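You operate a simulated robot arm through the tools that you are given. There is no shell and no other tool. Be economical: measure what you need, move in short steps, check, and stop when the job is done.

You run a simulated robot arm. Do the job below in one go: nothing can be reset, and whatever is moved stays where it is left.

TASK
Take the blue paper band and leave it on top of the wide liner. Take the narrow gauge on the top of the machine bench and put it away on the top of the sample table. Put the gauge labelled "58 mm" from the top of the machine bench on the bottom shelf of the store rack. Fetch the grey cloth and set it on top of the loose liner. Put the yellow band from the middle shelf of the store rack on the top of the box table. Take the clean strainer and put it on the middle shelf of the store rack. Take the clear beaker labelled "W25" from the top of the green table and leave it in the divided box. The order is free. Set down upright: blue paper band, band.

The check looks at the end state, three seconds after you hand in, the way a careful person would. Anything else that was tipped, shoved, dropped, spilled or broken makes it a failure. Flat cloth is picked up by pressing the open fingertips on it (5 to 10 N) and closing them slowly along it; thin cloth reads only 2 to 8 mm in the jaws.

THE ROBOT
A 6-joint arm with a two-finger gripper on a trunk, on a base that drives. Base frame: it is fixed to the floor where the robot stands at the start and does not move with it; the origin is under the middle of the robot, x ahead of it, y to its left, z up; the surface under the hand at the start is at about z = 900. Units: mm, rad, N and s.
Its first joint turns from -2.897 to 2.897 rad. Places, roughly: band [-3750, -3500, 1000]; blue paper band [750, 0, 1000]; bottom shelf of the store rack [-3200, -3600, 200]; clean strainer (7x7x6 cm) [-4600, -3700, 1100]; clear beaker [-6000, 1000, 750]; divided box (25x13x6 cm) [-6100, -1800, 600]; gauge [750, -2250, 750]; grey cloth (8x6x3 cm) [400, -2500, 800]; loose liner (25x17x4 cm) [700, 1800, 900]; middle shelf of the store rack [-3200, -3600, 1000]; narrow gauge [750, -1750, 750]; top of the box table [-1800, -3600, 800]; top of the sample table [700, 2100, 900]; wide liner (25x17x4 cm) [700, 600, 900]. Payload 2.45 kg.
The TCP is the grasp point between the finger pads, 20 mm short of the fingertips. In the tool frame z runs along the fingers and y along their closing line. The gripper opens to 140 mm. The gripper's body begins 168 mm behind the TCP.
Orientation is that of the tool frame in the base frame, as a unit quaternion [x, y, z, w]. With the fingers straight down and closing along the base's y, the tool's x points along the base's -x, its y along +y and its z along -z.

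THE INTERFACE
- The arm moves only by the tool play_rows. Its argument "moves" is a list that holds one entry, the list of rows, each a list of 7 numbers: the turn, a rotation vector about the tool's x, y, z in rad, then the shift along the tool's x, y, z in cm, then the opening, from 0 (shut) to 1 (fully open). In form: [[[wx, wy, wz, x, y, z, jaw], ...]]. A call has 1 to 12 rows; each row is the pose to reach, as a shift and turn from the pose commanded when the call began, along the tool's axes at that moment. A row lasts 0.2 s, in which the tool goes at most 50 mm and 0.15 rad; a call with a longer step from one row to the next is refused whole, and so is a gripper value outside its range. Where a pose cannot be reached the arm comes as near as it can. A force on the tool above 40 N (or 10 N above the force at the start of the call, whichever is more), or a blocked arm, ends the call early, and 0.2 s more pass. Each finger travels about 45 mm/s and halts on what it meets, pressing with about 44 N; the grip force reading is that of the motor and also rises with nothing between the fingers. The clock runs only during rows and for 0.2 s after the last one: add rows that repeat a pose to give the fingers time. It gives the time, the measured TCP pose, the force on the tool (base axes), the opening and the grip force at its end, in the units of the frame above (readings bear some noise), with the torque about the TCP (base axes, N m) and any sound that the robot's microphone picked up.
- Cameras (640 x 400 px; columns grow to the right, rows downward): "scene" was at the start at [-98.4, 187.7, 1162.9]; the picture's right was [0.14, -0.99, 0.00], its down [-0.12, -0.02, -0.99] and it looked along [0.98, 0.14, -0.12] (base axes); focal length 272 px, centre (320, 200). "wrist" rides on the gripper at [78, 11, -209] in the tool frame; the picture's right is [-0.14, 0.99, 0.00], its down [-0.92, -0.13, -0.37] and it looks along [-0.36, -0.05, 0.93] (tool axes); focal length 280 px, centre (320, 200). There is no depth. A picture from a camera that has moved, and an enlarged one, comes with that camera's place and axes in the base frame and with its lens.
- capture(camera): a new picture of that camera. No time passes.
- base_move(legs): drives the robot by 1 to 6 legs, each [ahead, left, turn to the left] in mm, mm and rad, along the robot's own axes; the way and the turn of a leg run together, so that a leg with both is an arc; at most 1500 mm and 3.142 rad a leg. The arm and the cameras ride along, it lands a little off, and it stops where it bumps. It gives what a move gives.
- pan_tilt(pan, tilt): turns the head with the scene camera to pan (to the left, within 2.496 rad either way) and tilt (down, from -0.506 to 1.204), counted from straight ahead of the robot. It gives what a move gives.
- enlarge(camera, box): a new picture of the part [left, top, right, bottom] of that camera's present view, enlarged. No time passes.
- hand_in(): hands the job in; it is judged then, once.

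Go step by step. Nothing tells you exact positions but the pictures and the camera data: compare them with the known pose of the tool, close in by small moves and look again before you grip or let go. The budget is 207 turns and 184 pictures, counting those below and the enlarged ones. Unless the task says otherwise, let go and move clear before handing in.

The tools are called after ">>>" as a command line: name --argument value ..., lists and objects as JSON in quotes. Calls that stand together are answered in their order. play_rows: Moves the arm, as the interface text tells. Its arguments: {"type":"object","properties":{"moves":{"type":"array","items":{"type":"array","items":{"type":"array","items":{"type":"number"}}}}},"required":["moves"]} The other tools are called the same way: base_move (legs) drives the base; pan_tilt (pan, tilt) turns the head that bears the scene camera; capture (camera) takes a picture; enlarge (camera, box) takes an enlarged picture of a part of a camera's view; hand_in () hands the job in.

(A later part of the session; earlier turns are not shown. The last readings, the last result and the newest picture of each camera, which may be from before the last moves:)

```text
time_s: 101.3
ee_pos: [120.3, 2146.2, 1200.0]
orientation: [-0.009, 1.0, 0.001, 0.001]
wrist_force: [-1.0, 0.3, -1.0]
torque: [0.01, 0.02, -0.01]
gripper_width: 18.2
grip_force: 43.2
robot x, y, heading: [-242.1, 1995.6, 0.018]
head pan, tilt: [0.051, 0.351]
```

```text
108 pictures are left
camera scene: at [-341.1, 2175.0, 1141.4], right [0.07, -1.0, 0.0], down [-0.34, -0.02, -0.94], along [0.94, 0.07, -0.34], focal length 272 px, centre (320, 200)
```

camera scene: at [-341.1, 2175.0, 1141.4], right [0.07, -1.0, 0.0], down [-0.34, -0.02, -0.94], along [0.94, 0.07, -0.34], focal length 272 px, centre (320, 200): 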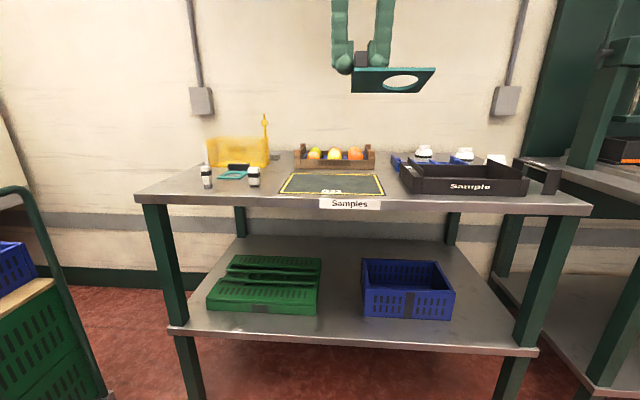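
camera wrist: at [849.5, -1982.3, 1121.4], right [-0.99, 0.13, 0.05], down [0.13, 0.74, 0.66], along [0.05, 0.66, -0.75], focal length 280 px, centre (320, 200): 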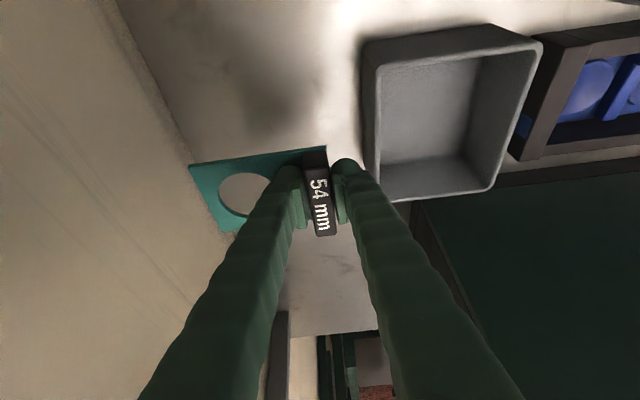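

>>> enlarge --camera "scene" --box '[130, 100, 350, 220]'

>>> enlarge --camera "scene" --box '[370, 130, 590, 230]'

```text
2.91 times, centred on (240, 160) of scene
camera zoom: at [-341.1, 2175.0, 1141.4], right [0.07, -1.0, 0.0], down [-0.34, -0.02, -0.94], along [0.94, 0.07, -0.34], focal length 793 px, centre (553, 316)
```

zoom: 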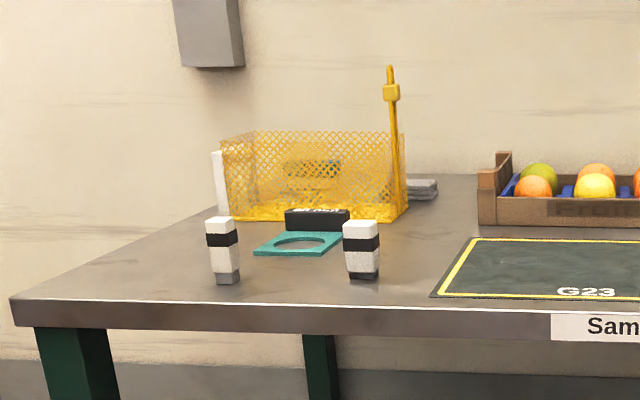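

```text
2.91 times, centred on (480, 180) of scene
camera zoom: at [-341.1, 2175.0, 1141.4], right [0.07, -1.0, 0.0], down [-0.34, -0.02, -0.94], along [0.94, 0.07, -0.34], focal length 793 px, centre (-146, 258)
```

zoom: 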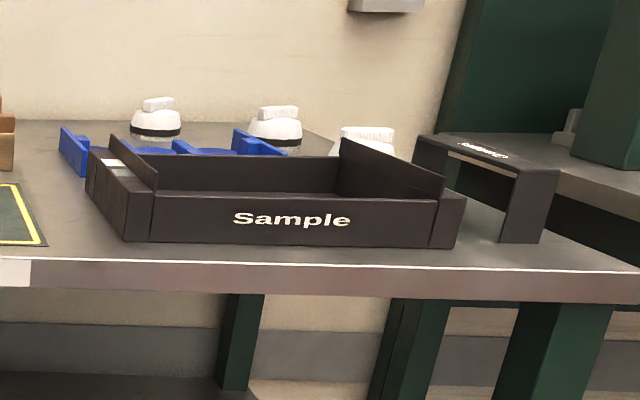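

The loose liner is the blue one behind the Sample tray. Bare table is free at the left front, so I'll put the gauge around (460, 2680); driving closer.

>>> base_move --legs '[[190, 400, -0.018]]'

>>> play_rows --moves '[[[0, 0, 0, -3, 2, 0, 0.08], [0, 0, 0, -6, 5, 0, 0.08], [0, 0, 0, -7, 8, 0, 0.08]]]'

>>> capture --camera "wrist"

>>> pan_tilt --pan 0.5 --tilt 0.4

>>> capture --camera "scene"

```text
time_s: 104.0
ee_pos: [310.6, 2543.4, 1199.4]
orientation: [0.001, 1.0, 0.001, 0.001]
wrist_force: [-0.5, -0.8, -0.5]
torque: [-0.01, 0.0, 0.0]
gripper_width: 18.1
grip_force: 43.6
robot x, y, heading: [-54.8, 2400.1, -0.0]
head pan, tilt: [0.051, 0.351]
```

```text
time_s: 104.8
ee_pos: [380.4, 2621.4, 1199.1]
orientation: [0.001, 1.0, 0.001, 0.002]
wrist_force: [-0.9, -0.3, 0.1]
torque: [0.04, -0.04, 0.01]
gripper_width: 18.5
grip_force: 43.9
robot x, y, heading: [-57.6, 2399.2, -0.003]
head pan, tilt: [0.051, 0.351]
```

```text
105 pictures are left
camera wrist: at [301.1, 2633.1, 1407.5], right [0.14, 0.99, 0.0], down [0.92, -0.13, 0.37], along [0.37, -0.05, -0.93], focal length 280 px, centre (320, 200)
```

wrist: 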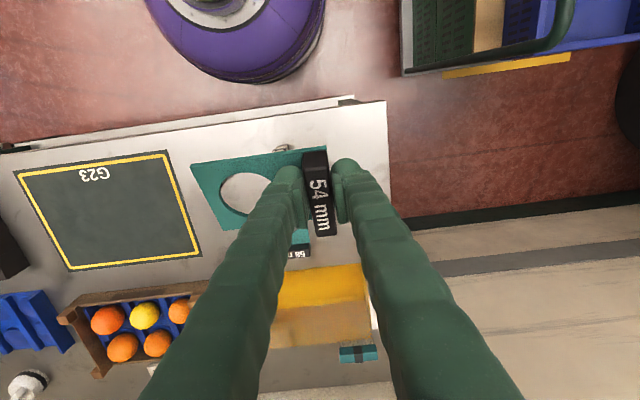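

```text
time_s: 105.7
ee_pos: [379.6, 2622.2, 1198.2]
orientation: [0.001, 1.0, 0.001, 0.0]
wrist_force: [0.7, -0.6, -1.2]
torque: [0.02, -0.03, 0.0]
gripper_width: 18.1
grip_force: 43.0
robot x, y, heading: [-55.2, 2401.0, -0.004]
head pan, tilt: [0.499, 0.4]
```

```text
104 pictures are left
camera scene: at [-162.7, 2619.6, 1136.8], right [0.48, -0.88, 0.0], down [-0.34, -0.19, -0.92], along [0.81, 0.44, -0.39], focal length 272 px, centre (320, 200)
```

scene: 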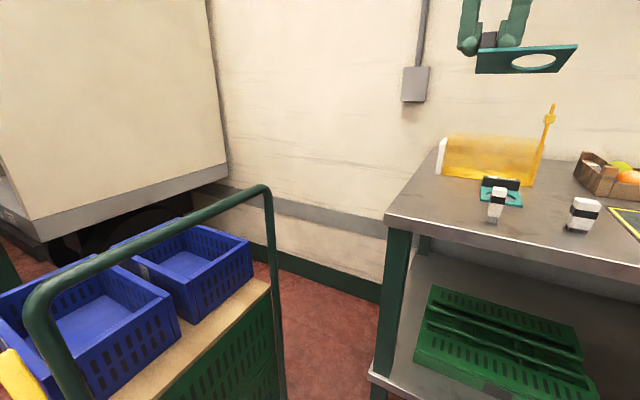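

Table's left edge is y≈2741 and bottle at (392, 2548). The gauge was gripped with the tool leaning 0.35 rad, so I restore that lean, move over (440, 2690) and lower to z≈990.

>>> play_rows --moves '[[[0, -0.12, 0, -2, 2.5, 0, 0.08], [0, -0.24, 0, -4, 5, 0, 0.08], [0, -0.345, 0, -6, 6.8, 2, 0.08], [0, -0.345, 0, -6, 6.8, 6.5, 0.08], [0, -0.345, 0, -6, 6.8, 11, 0.08], [0, -0.345, 0, -6, 6.8, 15.5, 0.08], [0, -0.345, 0, -6, 6.8, 20, 0.08], [0, -0.345, 0, -6, 6.8, 22, 0.08]]]'

>>> capture --camera "wrist"

>>> enlarge --camera "scene" --box '[400, 80, 620, 260]'

```text
time_s: 107.5
ee_pos: [442.1, 2689.7, 979.0]
orientation: [0.001, 0.985, 0.0, 0.172]
wrist_force: [-0.8, -0.1, -0.7]
torque: [0.01, 0.03, -0.04]
gripper_width: 18.4
grip_force: 43.4
robot x, y, heading: [-55.6, 2398.2, 0.004]
head pan, tilt: [0.499, 0.4]
```

```text
103 pictures are left
camera wrist: at [295.3, 2701.8, 1148.5], right [0.13, 0.99, 0.05], down [0.74, -0.13, 0.66], along [0.66, -0.05, -0.75], focal length 280 px, centre (320, 200)
```

wrist: 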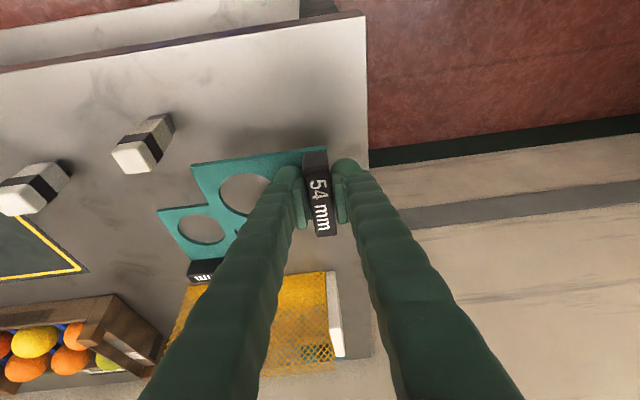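

```text
2.22 times, centred on (510, 170) of scene
camera zoom: at [-162.8, 2619.6, 1136.8], right [0.48, -0.88, 0.0], down [-0.34, -0.19, -0.92], along [0.81, 0.44, -0.39], focal length 606 px, centre (-102, 267)
```

zoom: 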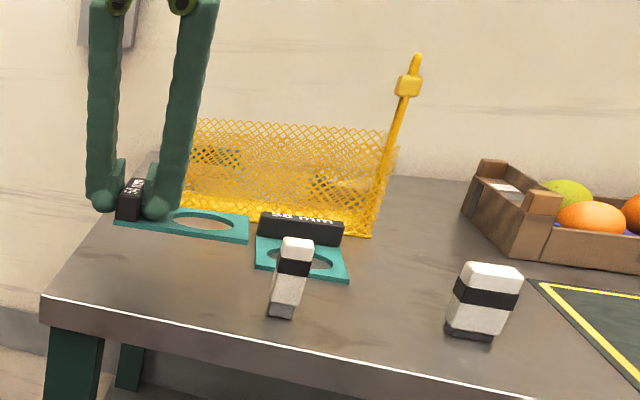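

Clear of the other gauge and bottle if I shift 2 cm back. Then lower to just above the table.

>>> play_rows --moves '[[[0, 0, 0, 1.88, 0.5, -0.68, 0.08], [0, 0, 0, 2.56, 0.5, 1.2, 0.08], [0, 0, 0, 3.1, 0.5, 2.7, 0.08], [0, 0, 0, 3.24, 0.5, 3.08, 0.08], [0, 0, 0, 3.24, 0.5, 3.08, 0.08]]]'

>>> enlarge --camera "scene" --box '[400, 130, 560, 250]'

>>> capture --camera "wrist"

```text
time_s: 108.7
ee_pos: [419.9, 2695.6, 939.6]
orientation: [0.001, 0.985, 0.0, 0.171]
wrist_force: [-0.2, 0.7, -0.4]
torque: [0.03, 0.04, -0.01]
gripper_width: 18.2
grip_force: 43.5
robot x, y, heading: [-53.8, 2399.9, -0.001]
head pan, tilt: [0.499, 0.4]
```

```text
3.33 times, centred on (480, 190) of scene
camera zoom: at [-162.8, 2619.6, 1136.8], right [0.48, -0.88, 0.0], down [-0.34, -0.19, -0.92], along [0.81, 0.44, -0.39], focal length 908 px, centre (-213, 233)
```

zoom: 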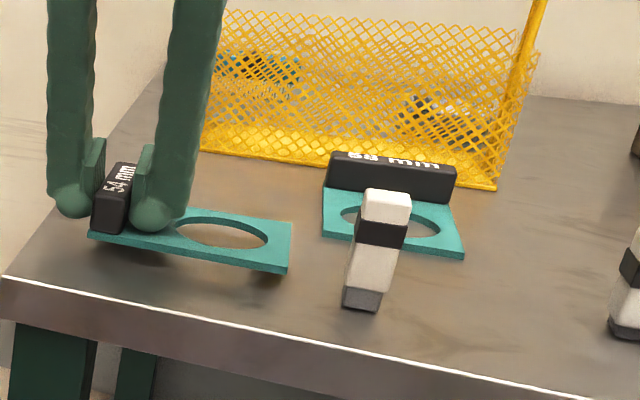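

```text
100 pictures are left
camera wrist: at [275.2, 2706.5, 1108.9], right [0.13, 0.99, 0.05], down [0.74, -0.13, 0.66], along [0.66, -0.05, -0.75], focal length 280 px, centre (320, 200)
```

wrist: 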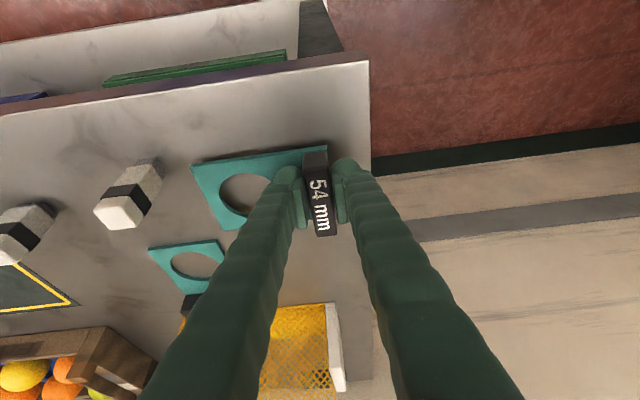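

>>> play_rows --moves '[[[0, 0, 0, 0.1, 0, 0.28, 0.08], [0, 0, 0, 0.17, 0, 0.47, 0.08], [0, 0, 0, 0.24, 0, 0.66, 0.08], [0, 0, 0, 0.31, 0, 0.85, 0.08], [0, 0, 0, 0.31, 0, 0.85, 0.08]]]'

>>> enlarge --camera "scene" --box '[400, 130, 560, 250]'

```text
time_s: 109.8
ee_pos: [421.2, 2694.7, 930.2]
orientation: [0.001, 0.985, 0.001, 0.173]
wrist_force: [-0.1, -0.2, 0.2]
torque: [0.01, 0.01, -0.01]
gripper_width: 18.2
grip_force: 43.7
robot x, y, heading: [-52.6, 2400.9, -0.005]
head pan, tilt: [0.499, 0.4]
```

```text
3.33 times, centred on (480, 190) of scene
camera zoom: at [-162.8, 2619.6, 1136.8], right [0.48, -0.88, 0.0], down [-0.34, -0.19, -0.92], along [0.81, 0.44, -0.39], focal length 908 px, centre (-213, 233)
```

zoom: 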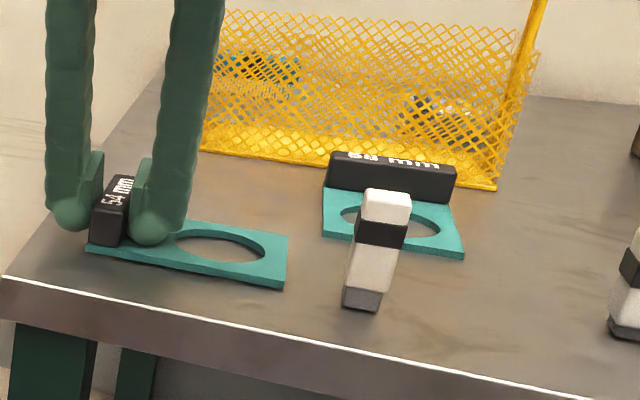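

Nearly down; a few millimetres more until contact.

>>> play_rows --moves '[[[0, 0, 0, 0.07, 0, 0.19, 0.08], [0, 0, 0, 0.14, 0, 0.38, 0.08], [0, 0, 0, 0.2, 0, 0.56, 0.08], [0, 0, 0, 0.2, 0, 0.56, 0.08]]]'

>>> enlarge --camera "scene" --box '[400, 160, 500, 250]'

```text
time_s: 110.6
ee_pos: [421.4, 2695.4, 927.2]
orientation: [0.0, 0.985, 0.0, 0.174]
wrist_force: [-2.3, -0.9, 17.0]
torque: [-0.18, -0.13, 0.05]
gripper_width: 18.4
grip_force: 43.5
robot x, y, heading: [-54.2, 2406.0, 0.001]
head pan, tilt: [0.499, 0.4]
stopped in row 3: the force on the tool passed its limit at 45 N (the readings are from after the stop); the commanded pose is now the measured one
```

```text
4.44 times, centred on (450, 205) of scene
camera zoom: at [-163.4, 2619.4, 1136.8], right [0.48, -0.88, 0.0], down [-0.34, -0.19, -0.92], along [0.81, 0.44, -0.39], focal length 1211 px, centre (-258, 178)
```

zoom: 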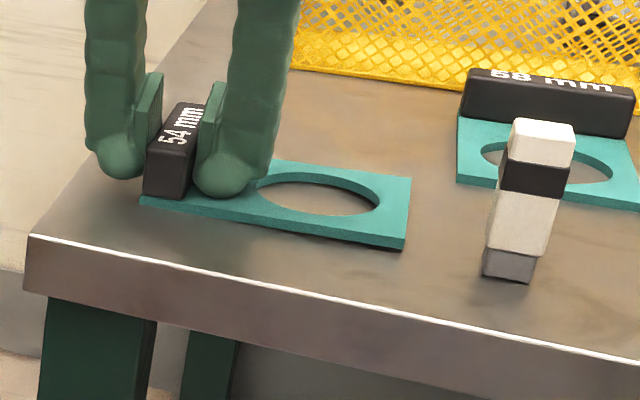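

The gauge lies flat on the table (the other one there is a black "58 mm", confirming this black 54 is the narrow one). Release and withdraw.

>>> play_rows --moves '[[[0, 0, 0, -0.05, 0, -0.15, 0.1], [0, 0, 0, -0.05, 0, -0.15, 0.2], [0, 0, 0, -0.05, 0, -0.15, 0.3], [0, 0, 0, -0.05, 0, -0.15, 0.3], [0, 0, 0, 0, 0, -3, 0.3], [0, 0, 0, 0, 0, -7, 0.3], [0, 0.12, 0, 0, 0, -11, 0.3], [0, 0.24, 0, 0, 0, -15, 0.3], [0, 0.345, 0, 0, 0, -19, 0.3], [0, 0.345, 0, 0, 0, -23, 0.3]]]'

>>> enlarge --camera "scene" --box '[400, 100, 620, 260]'

>>> pan_tilt --pan -0.5 --tilt 0.4

>>> capture --camera "scene"

```text
time_s: 112.8
ee_pos: [344.2, 2696.6, 1144.7]
orientation: [0.0, 1.0, 0.001, 0.0]
wrist_force: [0.7, 0.0, 0.5]
torque: [-0.01, 0.01, -0.01]
gripper_width: 42.0
grip_force: 0.1
robot x, y, heading: [-55.2, 2398.2, -0.003]
head pan, tilt: [0.499, 0.4]
```

```text
2.50 times, centred on (510, 180) of scene
camera zoom: at [-162.8, 2619.6, 1136.8], right [0.48, -0.88, 0.0], down [-0.34, -0.19, -0.92], along [0.81, 0.44, -0.39], focal length 681 px, centre (-155, 250)
```

zoom: 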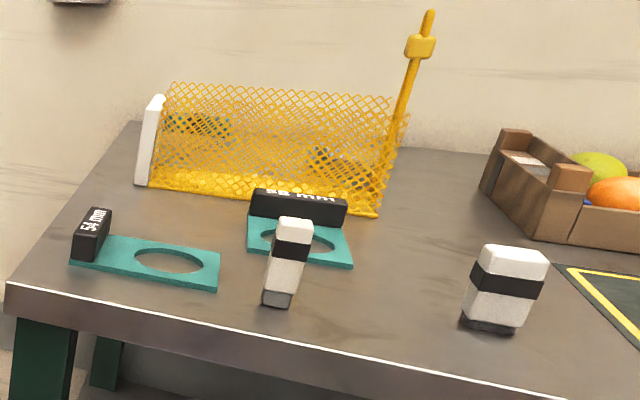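

```text
time_s: 114.0
ee_pos: [343.0, 2695.7, 1144.3]
orientation: [0.001, 1.0, 0.001, 0.001]
wrist_force: [0.5, 0.3, 0.0]
torque: [0.0, -0.03, 0.01]
gripper_width: 42.1
grip_force: 0.1
robot x, y, heading: [-55.5, 2401.0, -0.004]
head pan, tilt: [-0.499, 0.4]
```

```text
96 pictures are left
camera scene: at [-163.0, 2531.0, 1136.8], right [-0.48, -0.88, 0.0], down [-0.34, 0.19, -0.92], along [0.81, -0.44, -0.39], focal length 272 px, centre (320, 200)
```

scene: 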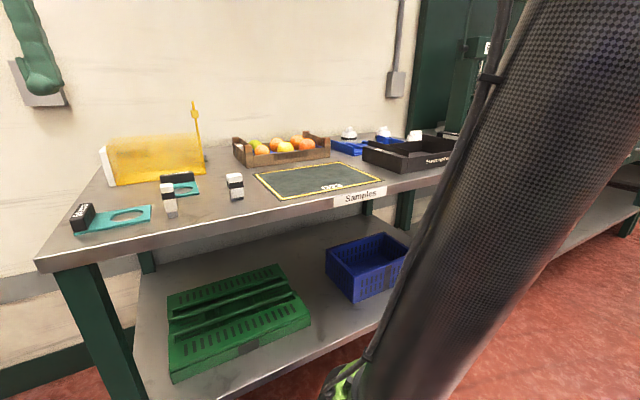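

Gauge placed. Next the grey cloth at about (373, -2447): tuck and drive back right.

>>> base_move --legs '[[-140, 0, 0], [0, -1300, 0], [0, -1300, 0], [0, -1300, 0], [0, -1150, 0]]'

>>> pan_tilt --pan -0.1 --tilt 0.45

>>> capture --camera "scene"

```text
time_s: 139.3
ee_pos: [107.5, -2373.2, 1143.9]
orientation: [0.016, 1.0, 0.001, 0.001]
wrist_force: [-0.7, -0.2, 0.5]
torque: [0.02, -0.02, 0.03]
gripper_width: 42.1
grip_force: 0.0
robot x, y, heading: [-297.4, -2656.8, -0.028]
head pan, tilt: [-0.499, 0.4]
```

```text
time_s: 140.1
ee_pos: [107.5, -2373.9, 1144.3]
orientation: [0.016, 1.0, 0.001, 0.001]
wrist_force: [-0.2, 0.3, -0.2]
torque: [0.02, -0.01, 0.01]
gripper_width: 42.1
grip_force: 0.0
robot x, y, heading: [-300.6, -2661.2, -0.035]
head pan, tilt: [-0.099, 0.45]
```

```text
95 pictures are left
camera scene: at [-393.8, -2487.7, 1132.1], right [-0.13, -0.99, 0.0], down [-0.43, 0.06, -0.9], along [0.89, -0.12, -0.44], focal length 272 px, centre (320, 200)
```

scene: 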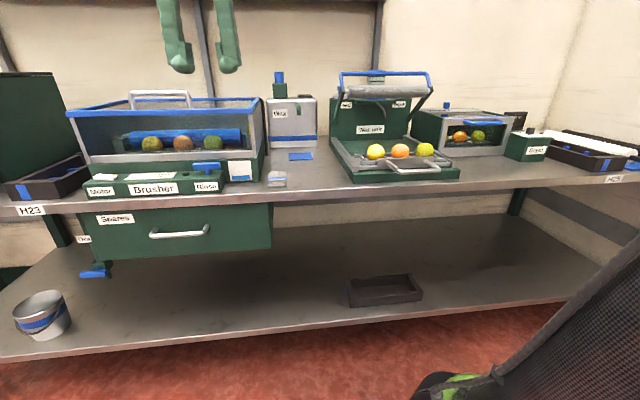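

The folded cloth lies at about (384, -2462). I drive ahead and look with the wrist.

>>> base_move --legs '[[190, 0, 0.032]]'

>>> play_rows --moves '[[[0, 0, 0, 0, -3, 0, 0.5], [0, 0, 0, 0, -6, 2, 0.7], [0, 0, 0, 0, -8, 4, 0.8], [0, 0, 0, 0, -8, 4, 0.8]]]'

>>> capture --camera "wrist"

```text
time_s: 141.7
ee_pos: [287.4, -2361.4, 1143.8]
orientation: [-0.002, 1.0, 0.001, 0.002]
wrist_force: [-0.5, -0.4, 0.4]
torque: [-0.03, 0.0, 0.0]
gripper_width: 42.0
grip_force: 0.0
robot x, y, heading: [-113.9, -2658.4, -0.001]
head pan, tilt: [-0.099, 0.45]
```

```text
time_s: 142.7
ee_pos: [287.1, -2443.4, 1104.7]
orientation: [-0.001, 1.0, 0.001, 0.001]
wrist_force: [0.7, -0.5, -0.3]
torque: [-0.01, 0.01, -0.01]
gripper_width: 112.3
grip_force: 0.1
robot x, y, heading: [-111.1, -2656.7, 0.003]
head pan, tilt: [-0.099, 0.45]
```

```text
94 pictures are left
camera wrist: at [206.4, -2431.1, 1312.4], right [0.13, 0.99, 0.0], down [0.92, -0.13, 0.37], along [0.37, -0.05, -0.93], focal length 280 px, centre (320, 200)
```

wrist: 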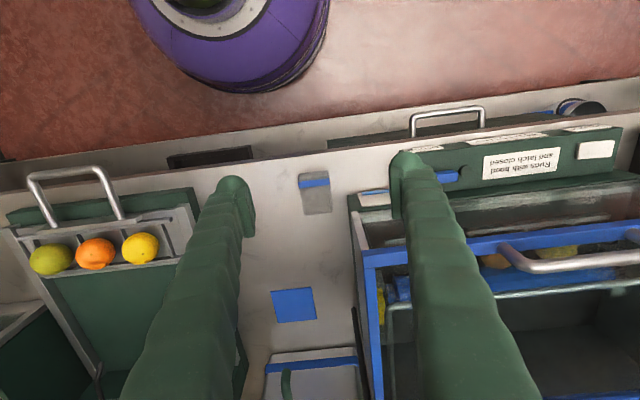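

The cloth (80 x 60 mm) is at (380, -2462), its long side along x. I'll grip it across y at x≈362, clear of the Brusher panel.

>>> play_rows --moves '[[[0, 0, 0, -4, -1, 1, 0.6], [0, 0, 0, -7.5, -1.9, 3, 0.58], [0, 0, 0, -7.5, -1.9, 8, 0.58], [0, 0, 0, -7.5, -1.9, 13, 0.58], [0, 0, 0, -7.5, -1.9, 18, 0.58], [0, 0, 0, -7.5, -1.9, 20, 0.58]]]'

>>> capture --camera "wrist"

>>> enlarge --camera "scene" --box '[200, 100, 400, 225]'

```text
time_s: 144.1
ee_pos: [361.0, -2459.1, 903.6]
orientation: [-0.002, 1.0, 0.001, 0.001]
wrist_force: [-0.1, -0.2, 0.8]
torque: [0.01, 0.05, 0.01]
gripper_width: 81.4
grip_force: 0.1
robot x, y, heading: [-112.9, -2656.9, 0.007]
head pan, tilt: [-0.099, 0.45]
```

```text
93 pictures are left
camera wrist: at [281.3, -2449.0, 1111.2], right [0.13, 0.99, 0.0], down [0.92, -0.13, 0.37], along [0.37, -0.05, -0.93], focal length 280 px, centre (320, 200)
```

wrist: 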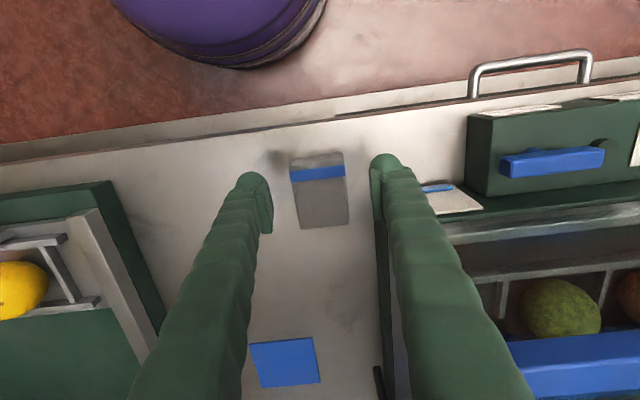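

```text
3.20 times, centred on (300, 162) of scene
camera zoom: at [-210.1, -2493.8, 1132.1], right [-0.1, -1.0, 0.0], down [-0.43, 0.04, -0.9], along [0.9, -0.09, -0.44], focal length 872 px, centre (384, 320)
```

zoom: 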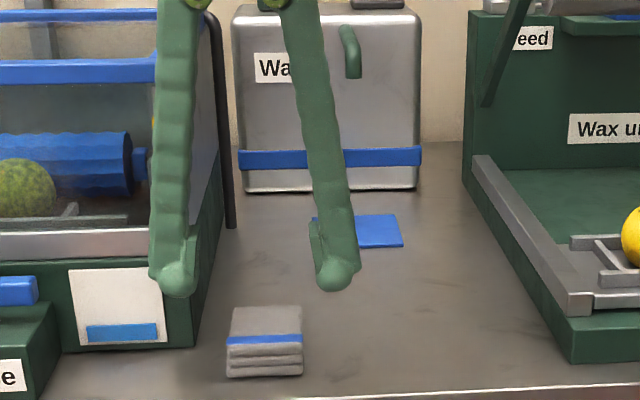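

>>> play_rows --moves '[[[0, 0, 0, -0.3, -0.2, 2, 0.58], [0, 0, 0, -0.3, -0.2, 4, 0.58], [0, 0, 0, -0.3, -0.2, 5.2, 0.58], [0, 0, 0, -0.3, -0.2, 5.8, 0.58], [0, 0, 0, -0.3, -0.2, 5.8, 0.5], [0, 0, 0, -0.3, -0.2, 5.8, 0.43], [0, 0, 0, -0.3, -0.2, 5.8, 0.36], [0, 0, 0, -0.3, -0.2, 5.8, 0.3], [0, 0, 0, -0.3, -0.2, 5.8, 0.3]]]'

>>> capture --camera "wrist"

```text
time_s: 146.1
ee_pos: [365.1, -2462.2, 846.1]
orientation: [-0.002, 1.0, 0.001, 0.001]
wrist_force: [-0.9, 0.1, 0.0]
torque: [0.01, -0.01, -0.02]
gripper_width: 54.4
grip_force: 44.5
robot x, y, heading: [-112.0, -2661.4, 0.003]
head pan, tilt: [-0.099, 0.45]
```

```text
91 pictures are left
camera wrist: at [285.5, -2451.0, 1054.4], right [0.13, 0.99, 0.0], down [0.92, -0.13, 0.37], along [0.37, -0.05, -0.93], focal length 280 px, centre (320, 200)
```

wrist: 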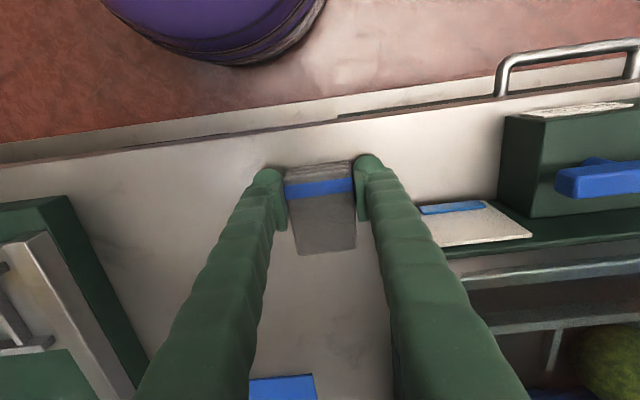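

Gripped at 54 mm with full force. Lift and check that the whole stack comes along.

>>> play_rows --moves '[[[0, 0, 0, 0, 0, -1, 0.3], [0, 0, 0, 0, 0, -3, 0.3], [0, 0, 0, 0, 0, -7, 0.3], [0, 0, 0, 0, 0, -12, 0.3], [0, 0, 0, 0, 0, -17, 0.3], [0, 0, 0, 0, 0, -22, 0.3], [0, 0, 0, 0, 0, -27, 0.3], [0, 0, 0, 0, 0, -30, 0.3]]]'

>>> capture --camera "scene"

```text
time_s: 147.9
ee_pos: [363.0, -2463.0, 1147.5]
orientation: [-0.003, 1.0, 0.002, 0.001]
wrist_force: [0.4, 0.3, -1.0]
torque: [0.02, -0.01, 0.01]
gripper_width: 54.3
grip_force: 44.2
robot x, y, heading: [-111.0, -2661.7, -0.003]
head pan, tilt: [-0.099, 0.45]
```

```text
90 pictures are left
camera scene: at [-210.1, -2493.8, 1132.1], right [-0.1, -1.0, 0.0], down [-0.43, 0.04, -0.9], along [0.9, -0.09, -0.44], focal length 272 px, centre (320, 200)
```

scene: 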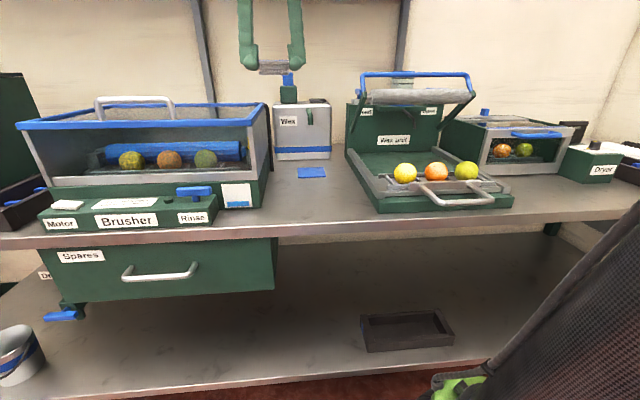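

Cloth in hand. Drive to the sample table by the loose liner.

>>> base_move --legs '[[-150, 0, 0], [0, 1400, 0], [0, 1400, 0], [0, 1450, 0]]'

>>> pan_tilt --pan 0.05 --tilt 0.3

>>> capture --camera "scene"

```text
time_s: 169.2
ee_pos: [215.0, 1781.3, 1146.7]
orientation: [0.006, 1.0, 0.001, 0.0]
wrist_force: [-0.2, 0.2, 0.5]
torque: [0.0, -0.02, 0.03]
gripper_width: 54.0
grip_force: 44.4
robot x, y, heading: [-262.3, 1586.7, -0.01]
head pan, tilt: [-0.099, 0.45]
```

```text
time_s: 169.9
ee_pos: [215.2, 1780.7, 1146.7]
orientation: [0.007, 1.0, 0.002, 0.001]
wrist_force: [-0.6, -0.8, -0.4]
torque: [-0.03, 0.01, -0.03]
gripper_width: 54.3
grip_force: 44.0
robot x, y, heading: [-265.2, 1591.0, -0.013]
head pan, tilt: [0.051, 0.3]
```

```text
89 pictures are left
camera scene: at [-357.1, 1771.6, 1146.0], right [0.04, -1.0, 0.0], down [-0.3, -0.01, -0.96], along [0.95, 0.04, -0.3], focal length 272 px, centre (320, 200)
```

scene: 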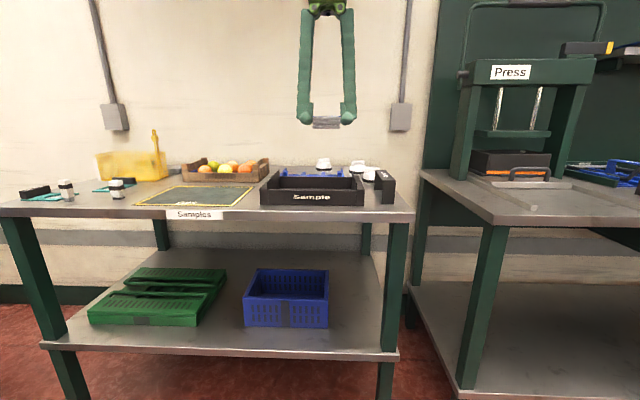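

>>> base_move --legs '[[210, 0, 0.012]]'

>>> play_rows --moves '[[[0, 0, 0, -3, 0, -2, 0.3], [0, 0, 0, -7, 1, -4, 0.3], [0, 0, 0, -12, 2, -4, 0.3], [0, 0, 0, -16, 3, -4, 0.3]]]'

>>> capture --camera "wrist"

>>> enlarge --camera "scene" --box '[180, 100, 460, 240]'

```text
time_s: 171.6
ee_pos: [421.6, 1785.2, 1147.1]
orientation: [-0.002, 1.0, 0.001, 0.001]
wrist_force: [-0.3, 0.4, -1.4]
torque: [0.01, 0.0, -0.02]
gripper_width: 54.5
grip_force: 43.5
robot x, y, heading: [-51.3, 1589.6, 0.003]
head pan, tilt: [0.051, 0.3]
```

```text
refused: row 3 steps farther than a row can; nothing moved
```

```text
88 pictures are left
camera wrist: at [341.5, 1796.3, 1355.2], right [0.14, 0.99, 0.0], down [0.92, -0.13, 0.37], along [0.37, -0.05, -0.93], focal length 280 px, centre (320, 200)
```

wrist: 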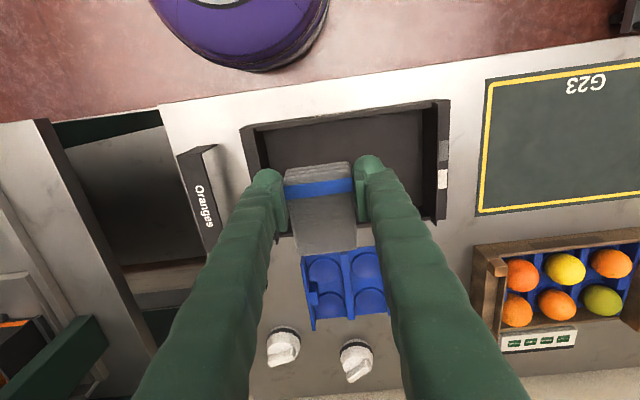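

```text
2.29 times, centred on (320, 170) of scene
camera zoom: at [-150.6, 1769.3, 1146.0], right [0.05, -1.0, 0.0], down [-0.3, -0.02, -0.96], along [0.95, 0.05, -0.3], focal length 623 px, centre (320, 269)
```

zoom: 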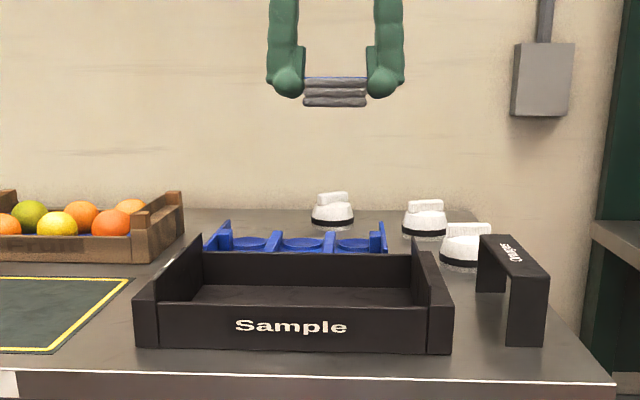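

The loose liner's centre is about (700, 1848). I carry the cloth over its middle.

>>> play_rows --moves '[[[0, 0, 0, -4, 1, 0, 0.3], [0, 0, 0, -8.5, 2, 0, 0.3], [0, 0, 0, -13, 3, 0, 0.3], [0, 0, 0, -17.5, 4, 0, 0.3], [0, 0, 0, -22, 5, 0, 0.3], [0, 0, 0, -26.8, 6.3, 0, 0.3], [0, 0, 0, -26.8, 6.3, 4, 0.3], [0, 0, 0, -26.8, 6.3, 8, 0.3]]]'

>>> capture --camera "wrist"

>>> enlarge --camera "scene" --box '[220, 90, 440, 230]'

```text
time_s: 173.3
ee_pos: [689.5, 1849.9, 1067.5]
orientation: [-0.002, 1.0, 0.001, 0.001]
wrist_force: [-0.3, 0.9, -0.3]
torque: [0.01, -0.03, 0.05]
gripper_width: 54.3
grip_force: 43.9
robot x, y, heading: [-52.7, 1587.8, -0.002]
head pan, tilt: [0.051, 0.3]
```

```text
86 pictures are left
camera wrist: at [609.9, 1859.7, 1275.8], right [0.14, 0.99, 0.0], down [0.92, -0.13, 0.37], along [0.37, -0.05, -0.93], focal length 280 px, centre (320, 200)
```

wrist: 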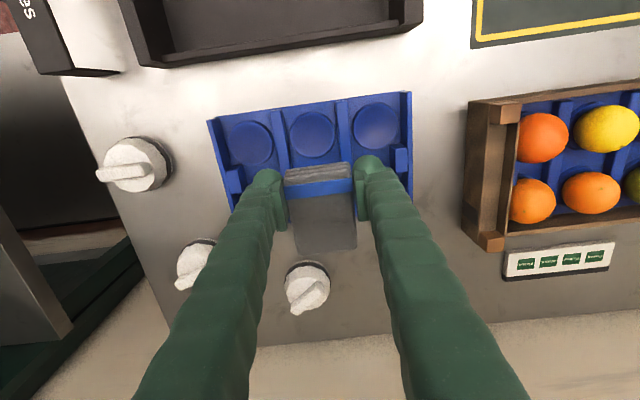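

```text
2.86 times, centred on (330, 160) of scene
camera zoom: at [-150.5, 1769.3, 1146.0], right [0.05, -1.0, 0.0], down [-0.3, -0.02, -0.96], along [0.95, 0.05, -0.3], focal length 779 px, centre (291, 314)
```

zoom: 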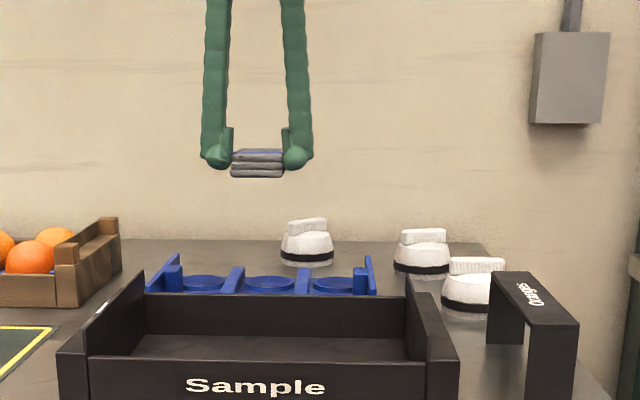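

>>> play_rows --moves '[[[0, 0, 0, -0.4, -0.8, 4, 0.3], [0, 0, 0, -0.4, -0.8, 8, 0.3], [0, 0, 0, -0.4, -0.8, 10.5, 0.3], [0, 0, 0, -0.4, -0.8, 11, 0.3]]]'

>>> enlarge --camera "scene" --box '[240, 130, 400, 230]'

>>> capture --camera "wrist"

```text
time_s: 174.3
ee_pos: [694.8, 1840.8, 957.7]
orientation: [-0.001, 1.0, 0.001, 0.001]
wrist_force: [0.1, 0.4, -1.0]
torque: [0.01, -0.01, 0.0]
gripper_width: 54.5
grip_force: 43.8
robot x, y, heading: [-53.9, 1589.6, -0.0]
head pan, tilt: [0.051, 0.3]
```

```text
4.00 times, centred on (320, 180) of scene
camera zoom: at [-150.5, 1769.3, 1146.0], right [0.05, -1.0, 0.0], down [-0.3, -0.02, -0.96], along [0.95, 0.05, -0.3], focal length 1090 px, centre (320, 280)
```

zoom: 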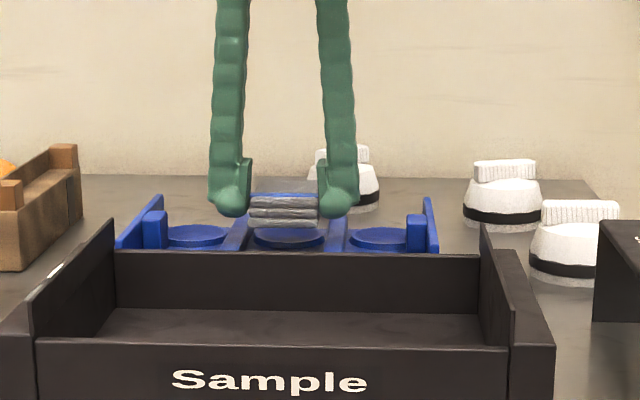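

```text
83 pictures are left
camera wrist: at [614.1, 1852.1, 1166.2], right [0.14, 0.99, 0.0], down [0.92, -0.13, 0.37], along [0.37, -0.05, -0.93], focal length 280 px, centre (320, 200)
```

wrist: 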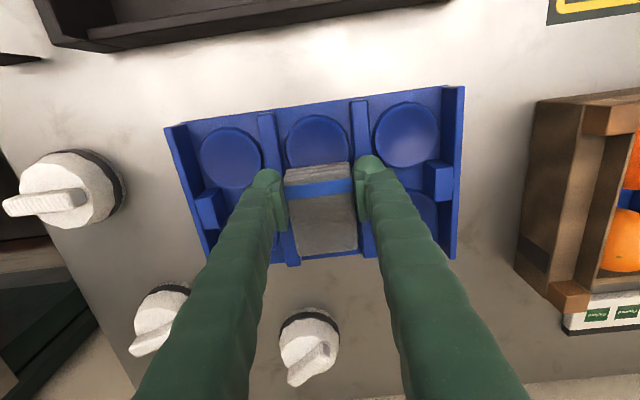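

>>> play_rows --moves '[[[0, 0, 0, 0.4, 0, 0.3, 0.3], [0, 0, 0, 0.4, 0, 0.6, 0.3], [0, 0, 0, 0.4, 0, 0.9, 0.3], [0, 0, 0, 0.4, 0, 1.2, 0.3], [0, 0, 0, 0.4, 0, 1.4, 0.3]]]'

>>> enlarge --camera "scene" --box '[260, 150, 380, 220]'

```text
time_s: 175.6
ee_pos: [688.6, 1840.5, 945.0]
orientation: [-0.002, 1.0, 0.0, 0.0]
wrist_force: [-0.4, -0.2, 0.0]
torque: [0.0, -0.01, 0.02]
gripper_width: 54.4
grip_force: 44.1
robot x, y, heading: [-55.0, 1591.2, -0.001]
head pan, tilt: [0.051, 0.3]
```

```text
5.33 times, centred on (320, 185) of scene
camera zoom: at [-150.5, 1769.3, 1146.0], right [0.05, -1.0, 0.0], down [-0.3, -0.02, -0.96], along [0.95, 0.05, -0.3], focal length 1454 px, centre (320, 280)
```

zoom: 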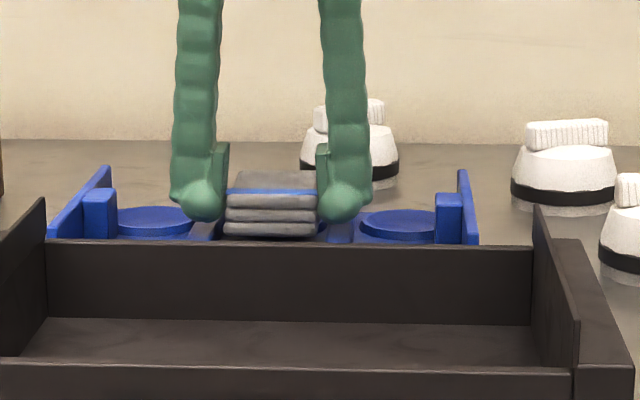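

>>> play_rows --moves '[[[0, 0, 0, 0, 0, 0.2, 0.3], [0, 0, 0, 0, 0, 0.4, 0.3], [0, 0, 0, 0, 0, 0.5, 0.3], [0, 0, 0, 0, 0, 0.5, 0.3]]]'

```text
time_s: 176.6
ee_pos: [689.8, 1841.7, 939.5]
orientation: [-0.001, 1.0, 0.0, 0.0]
wrist_force: [0.2, -0.5, -0.4]
torque: [0.0, 0.02, 0.01]
gripper_width: 54.5
grip_force: 43.4
robot x, y, heading: [-53.7, 1588.1, 0.0]
head pan, tilt: [0.051, 0.3]
```

>>> play_rows --moves '[[[0, 0, 0, 0, 0, 0.15, 0.3], [0, 0, 0, 0, 0, 0.3, 0.3], [0, 0, 0, 0, 0, 0.4, 0.3], [0, 0, 0, 0, 0, 0.4, 0.3]]]'

>>> capture --camera "wrist"

```text
time_s: 177.5
ee_pos: [689.1, 1840.8, 937.2]
orientation: [-0.001, 1.0, 0.001, 0.002]
wrist_force: [-3.5, -0.1, 17.7]
torque: [-0.21, 0.08, 0.0]
gripper_width: 54.4
grip_force: 44.1
robot x, y, heading: [-54.3, 1588.5, 0.002]
head pan, tilt: [0.051, 0.3]
stopped in row 4: the force on the tool passed its limit at 41 N (the readings are from after the stop); the commanded pose is now the measured one
```

```text
81 pictures are left
camera wrist: at [609.5, 1851.9, 1144.8], right [0.14, 0.99, 0.0], down [0.92, -0.13, 0.37], along [0.37, -0.05, -0.93], focal length 280 px, centre (320, 200)
```

wrist: 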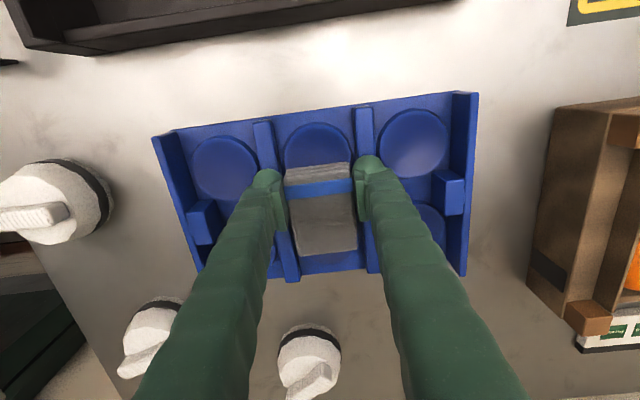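

Contact: the tips or cloth touch the liner. I rise 3 mm, open gently and go up.

>>> play_rows --moves '[[[0, 0, 0, 0, 0, -0.3, 0.3], [0, 0, 0, 0, 0, -0.3, 0.36], [0, 0, 0, 0, 0, -0.3, 0.42], [0, 0, 0, 0, 0, -0.3, 0.48], [0, 0, 0, 0, 0, -2, 0.5], [0, 0, 0, 0, 0, -6, 0.5], [0, 0, 0, 0, 0, -10, 0.5], [0, 0, 0, 0, 0, -14, 0.5]]]'

>>> capture --camera "wrist"

>>> enlarge --camera "scene" --box '[220, 90, 440, 230]'

```text
time_s: 179.3
ee_pos: [689.9, 1841.3, 1076.9]
orientation: [-0.001, 1.0, 0.001, 0.002]
wrist_force: [-0.4, -0.6, 0.1]
torque: [0.0, 0.03, -0.03]
gripper_width: 69.9
grip_force: 0.0
robot x, y, heading: [-53.3, 1590.9, -0.003]
head pan, tilt: [0.051, 0.3]
```

```text
80 pictures are left
camera wrist: at [610.2, 1851.9, 1284.5], right [0.14, 0.99, 0.0], down [0.92, -0.13, 0.37], along [0.37, -0.05, -0.93], focal length 280 px, centre (320, 200)
```

wrist: 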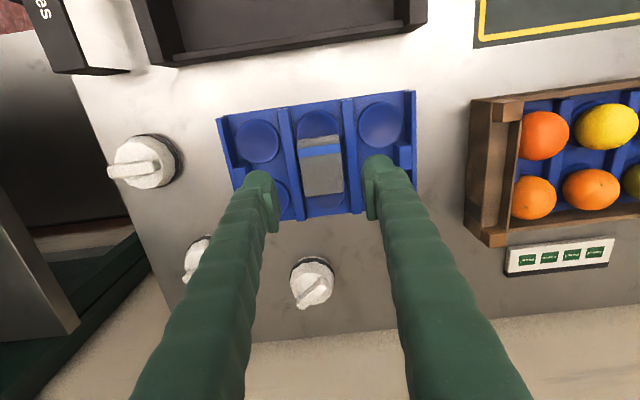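

```text
2.86 times, centred on (330, 160) of scene
camera zoom: at [-150.4, 1769.3, 1146.0], right [0.05, -1.0, 0.0], down [-0.3, -0.02, -0.96], along [0.95, 0.05, -0.3], focal length 779 px, centre (291, 314)
```

zoom: 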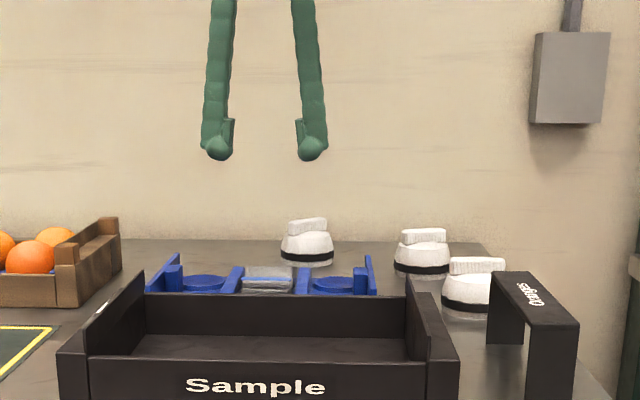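

The cloth lies on the loose liner. Now the 58 mm gauge: tuck the arm and drive to the Brusher.

>>> play_rows --moves '[[[0, 0, 0, 0, 0, -4, 0.5], [0, 0, 0, 3, 0, -7, 0.5], [0, 0, 0, 8, 0, -8, 0.5], [0, 0, 0, 12.9, 0, -8, 0.5], [0, 0, 0, 17.8, 0, -8, 0.5], [0, 0, 0, 22.7, 0, -8, 0.5], [0, 0, 0, 27.6, 0, -8, 0.5], [0, 0, 0, 32, 0, -8, 0.5]]]'

>>> base_move --legs '[[-150, 0, 0], [0, -1250, 0], [0, -1250, 0], [0, -1250, 0]]'

>>> pan_tilt --pan -0.1 --tilt 0.3

>>> capture --camera "scene"

```text
refused: row 3 steps farther than a row can; nothing moved
```

```text
time_s: 195.8
ee_pos: [554.1, -1308.7, 1077.0]
orientation: [-0.011, 1.0, 0.005, 0.002]
wrist_force: [1.0, 18.3, -0.4]
torque: [0.24, -0.03, -0.16]
gripper_width: 57.5
grip_force: 0.0
robot x, y, heading: [-187.0, -1579.9, 0.014]
head pan, tilt: [0.051, 0.3]
stopped in leg 4: the force on the tool passed its limit at 59 N (the readings are from after the stop); the commanded pose is now the measured one
```

```text
time_s: 196.5
ee_pos: [552.9, -1309.9, 1076.6]
orientation: [-0.01, 1.0, 0.004, 0.002]
wrist_force: [0.3, 24.4, 0.2]
torque: [0.2, 0.01, -0.27]
gripper_width: 53.7
grip_force: 0.1
robot x, y, heading: [-184.9, -1577.2, 0.013]
head pan, tilt: [-0.099, 0.3]
```

```text
78 pictures are left
camera scene: at [-285.6, -1413.1, 1145.9], right [-0.08, -1.0, 0.0], down [-0.29, 0.02, -0.96], along [0.95, -0.08, -0.3], focal length 272 px, centre (320, 200)
```

scene: 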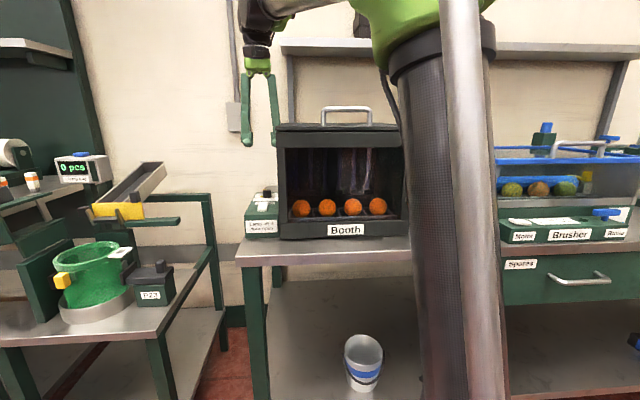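

The hand retraction was refused and the drive went with the arm out, ending in a touch against the booth's side. I move away from the booth first and then check what was passed.

>>> base_move --legs '[[0, 60, 0]]'

>>> capture --camera "wrist"

>>> capture --camera "scene"

```text
time_s: 197.4
ee_pos: [551.8, -1253.0, 1076.4]
orientation: [-0.009, 1.0, 0.004, 0.001]
wrist_force: [0.8, -0.2, 0.1]
torque: [-0.02, -0.01, 0.0]
gripper_width: 69.9
grip_force: 0.2
robot x, y, heading: [-189.9, -1519.7, 0.017]
head pan, tilt: [-0.099, 0.3]
```

```text
77 pictures are left
camera wrist: at [472.4, -1244.8, 1284.7], right [0.12, 0.99, 0.01], down [0.92, -0.11, 0.37], along [0.37, -0.04, -0.93], focal length 280 px, centre (320, 200)
```

wrist: 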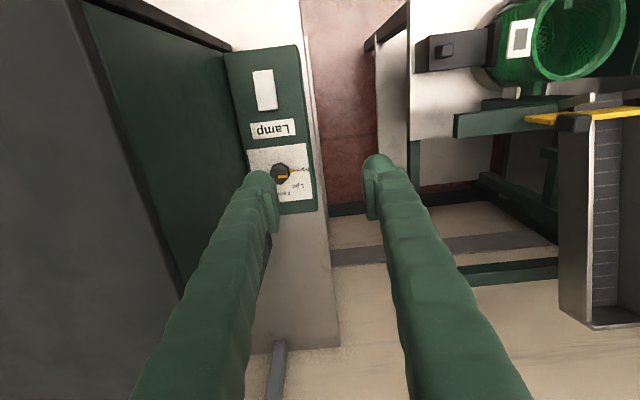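

```text
76 pictures are left
camera scene: at [-286.4, -1354.9, 1146.0], right [-0.08, -1.0, 0.0], down [-0.29, 0.03, -0.96], along [0.95, -0.08, -0.3], focal length 272 px, centre (320, 200)
```

scene: 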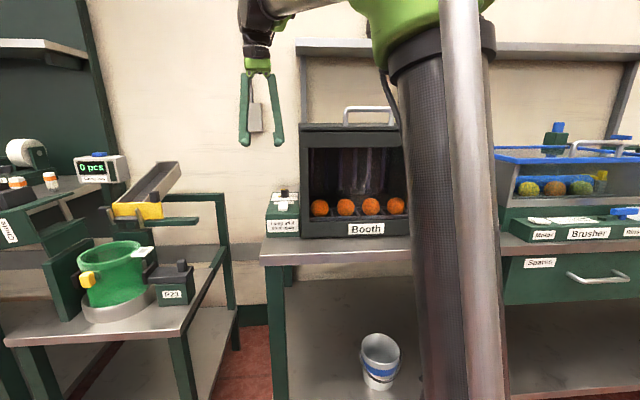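

>>> play_rows --moves '[[[0, 0, 0, 0, 0, -4, 0.5], [0, 0, 0, 0, 0, -8, 0.5], [0, 0, 0, 4, 0, -10, 0.5], [0, 0, 0, 8.5, 0, -11, 0.5], [0, 0, 0, 13, 0, -11, 0.5], [0, 0, 0, 17.5, 0, -11, 0.5], [0, 0, 0, 22, 0, -11, 0.5], [0, 0, 0, 26.5, 0, -11, 0.5], [0, 0, 0, 30, 0, -11, 0.5]]]'

>>> pan_tilt --pan 0.8 --tilt 0.2

>>> capture --camera "scene"

```text
time_s: 199.4
ee_pos: [252.0, -1258.5, 1186.1]
orientation: [-0.009, 1.0, 0.003, 0.002]
wrist_force: [0.4, -0.1, 0.6]
torque: [-0.01, 0.03, 0.01]
gripper_width: 69.9
grip_force: 0.1
robot x, y, heading: [-187.0, -1521.9, 0.013]
head pan, tilt: [-0.099, 0.3]
```

```text
time_s: 200.6
ee_pos: [252.3, -1258.9, 1187.3]
orientation: [-0.008, 1.0, 0.004, 0.002]
wrist_force: [-0.8, 0.6, 0.2]
torque: [0.03, 0.04, -0.02]
gripper_width: 69.7
grip_force: 0.0
robot x, y, heading: [-187.4, -1520.3, 0.014]
head pan, tilt: [0.799, 0.201]
```

```text
75 pictures are left
camera scene: at [-315.5, -1279.4, 1155.3], right [0.73, -0.69, 0.0], down [-0.14, -0.14, -0.98], along [0.67, 0.71, -0.2], focal length 272 px, centre (320, 200)
```

scene: 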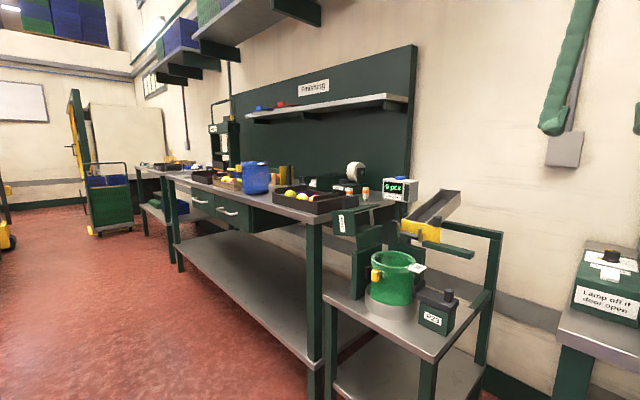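

>>> enlarge --camera "scene" --box '[150, 130, 430, 250]'

```text
2.29 times, centred on (290, 190) of scene
camera zoom: at [-315.5, -1279.4, 1155.3], right [0.73, -0.69, 0.0], down [-0.14, -0.14, -0.98], along [0.67, 0.71, -0.2], focal length 623 px, centre (389, 223)
```

zoom: 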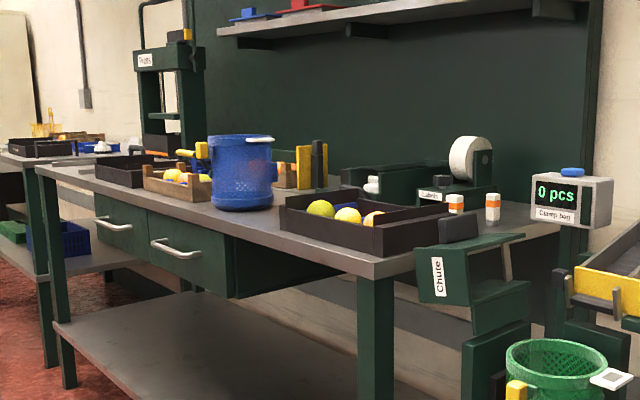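

The Finishing bench looks undisturbed. I shift to the H23 gap again and turn the wrist 180°, staying clear of the booth.

>>> base_move --legs '[[0, -465, -0.013]]'

>>> play_rows --moves '[[[0, 0, -0.15, 0, -2, 0, 0.5], [0, 0, -0.3, 0, -4, 0, 0.5], [0, 0, -0.45, 0, -6, 0, 0.5], [0, 0, -0.6, 0, -8, 0, 0.5], [0, 0, -0.75, 0, -10, 0, 0.5], [0, 0, -0.9, 0, -12, 0, 0.5], [0, 0, -1.05, 0, -12, 0, 0.5], [0, 0, -1.2, 0, -12, 0, 0.5], [0, 0, -1.35, 0, -12, 0, 0.5], [0, 0, -1.5, 0, -12, 0, 0.5], [0, 0, -1.57, 0, -12, 0, 0.5]]]'

```text
time_s: 203.4
ee_pos: [259.5, -1729.4, 1187.5]
orientation: [-0.004, 1.0, 0.004, 0.002]
wrist_force: [0.1, -0.5, -0.3]
torque: [-0.01, 0.0, 0.01]
gripper_width: 70.4
grip_force: 0.1
robot x, y, heading: [-180.7, -1983.6, 0.007]
head pan, tilt: [0.799, 0.201]
```

```text
time_s: 205.8
ee_pos: [260.5, -1850.0, 1185.6]
orientation: [0.711, -0.703, -0.001, -0.004]
wrist_force: [0.7, 0.0, -0.2]
torque: [-0.01, 0.02, -0.03]
gripper_width: 69.8
grip_force: 0.0
robot x, y, heading: [-183.8, -1988.4, 0.016]
head pan, tilt: [0.799, 0.201]
```

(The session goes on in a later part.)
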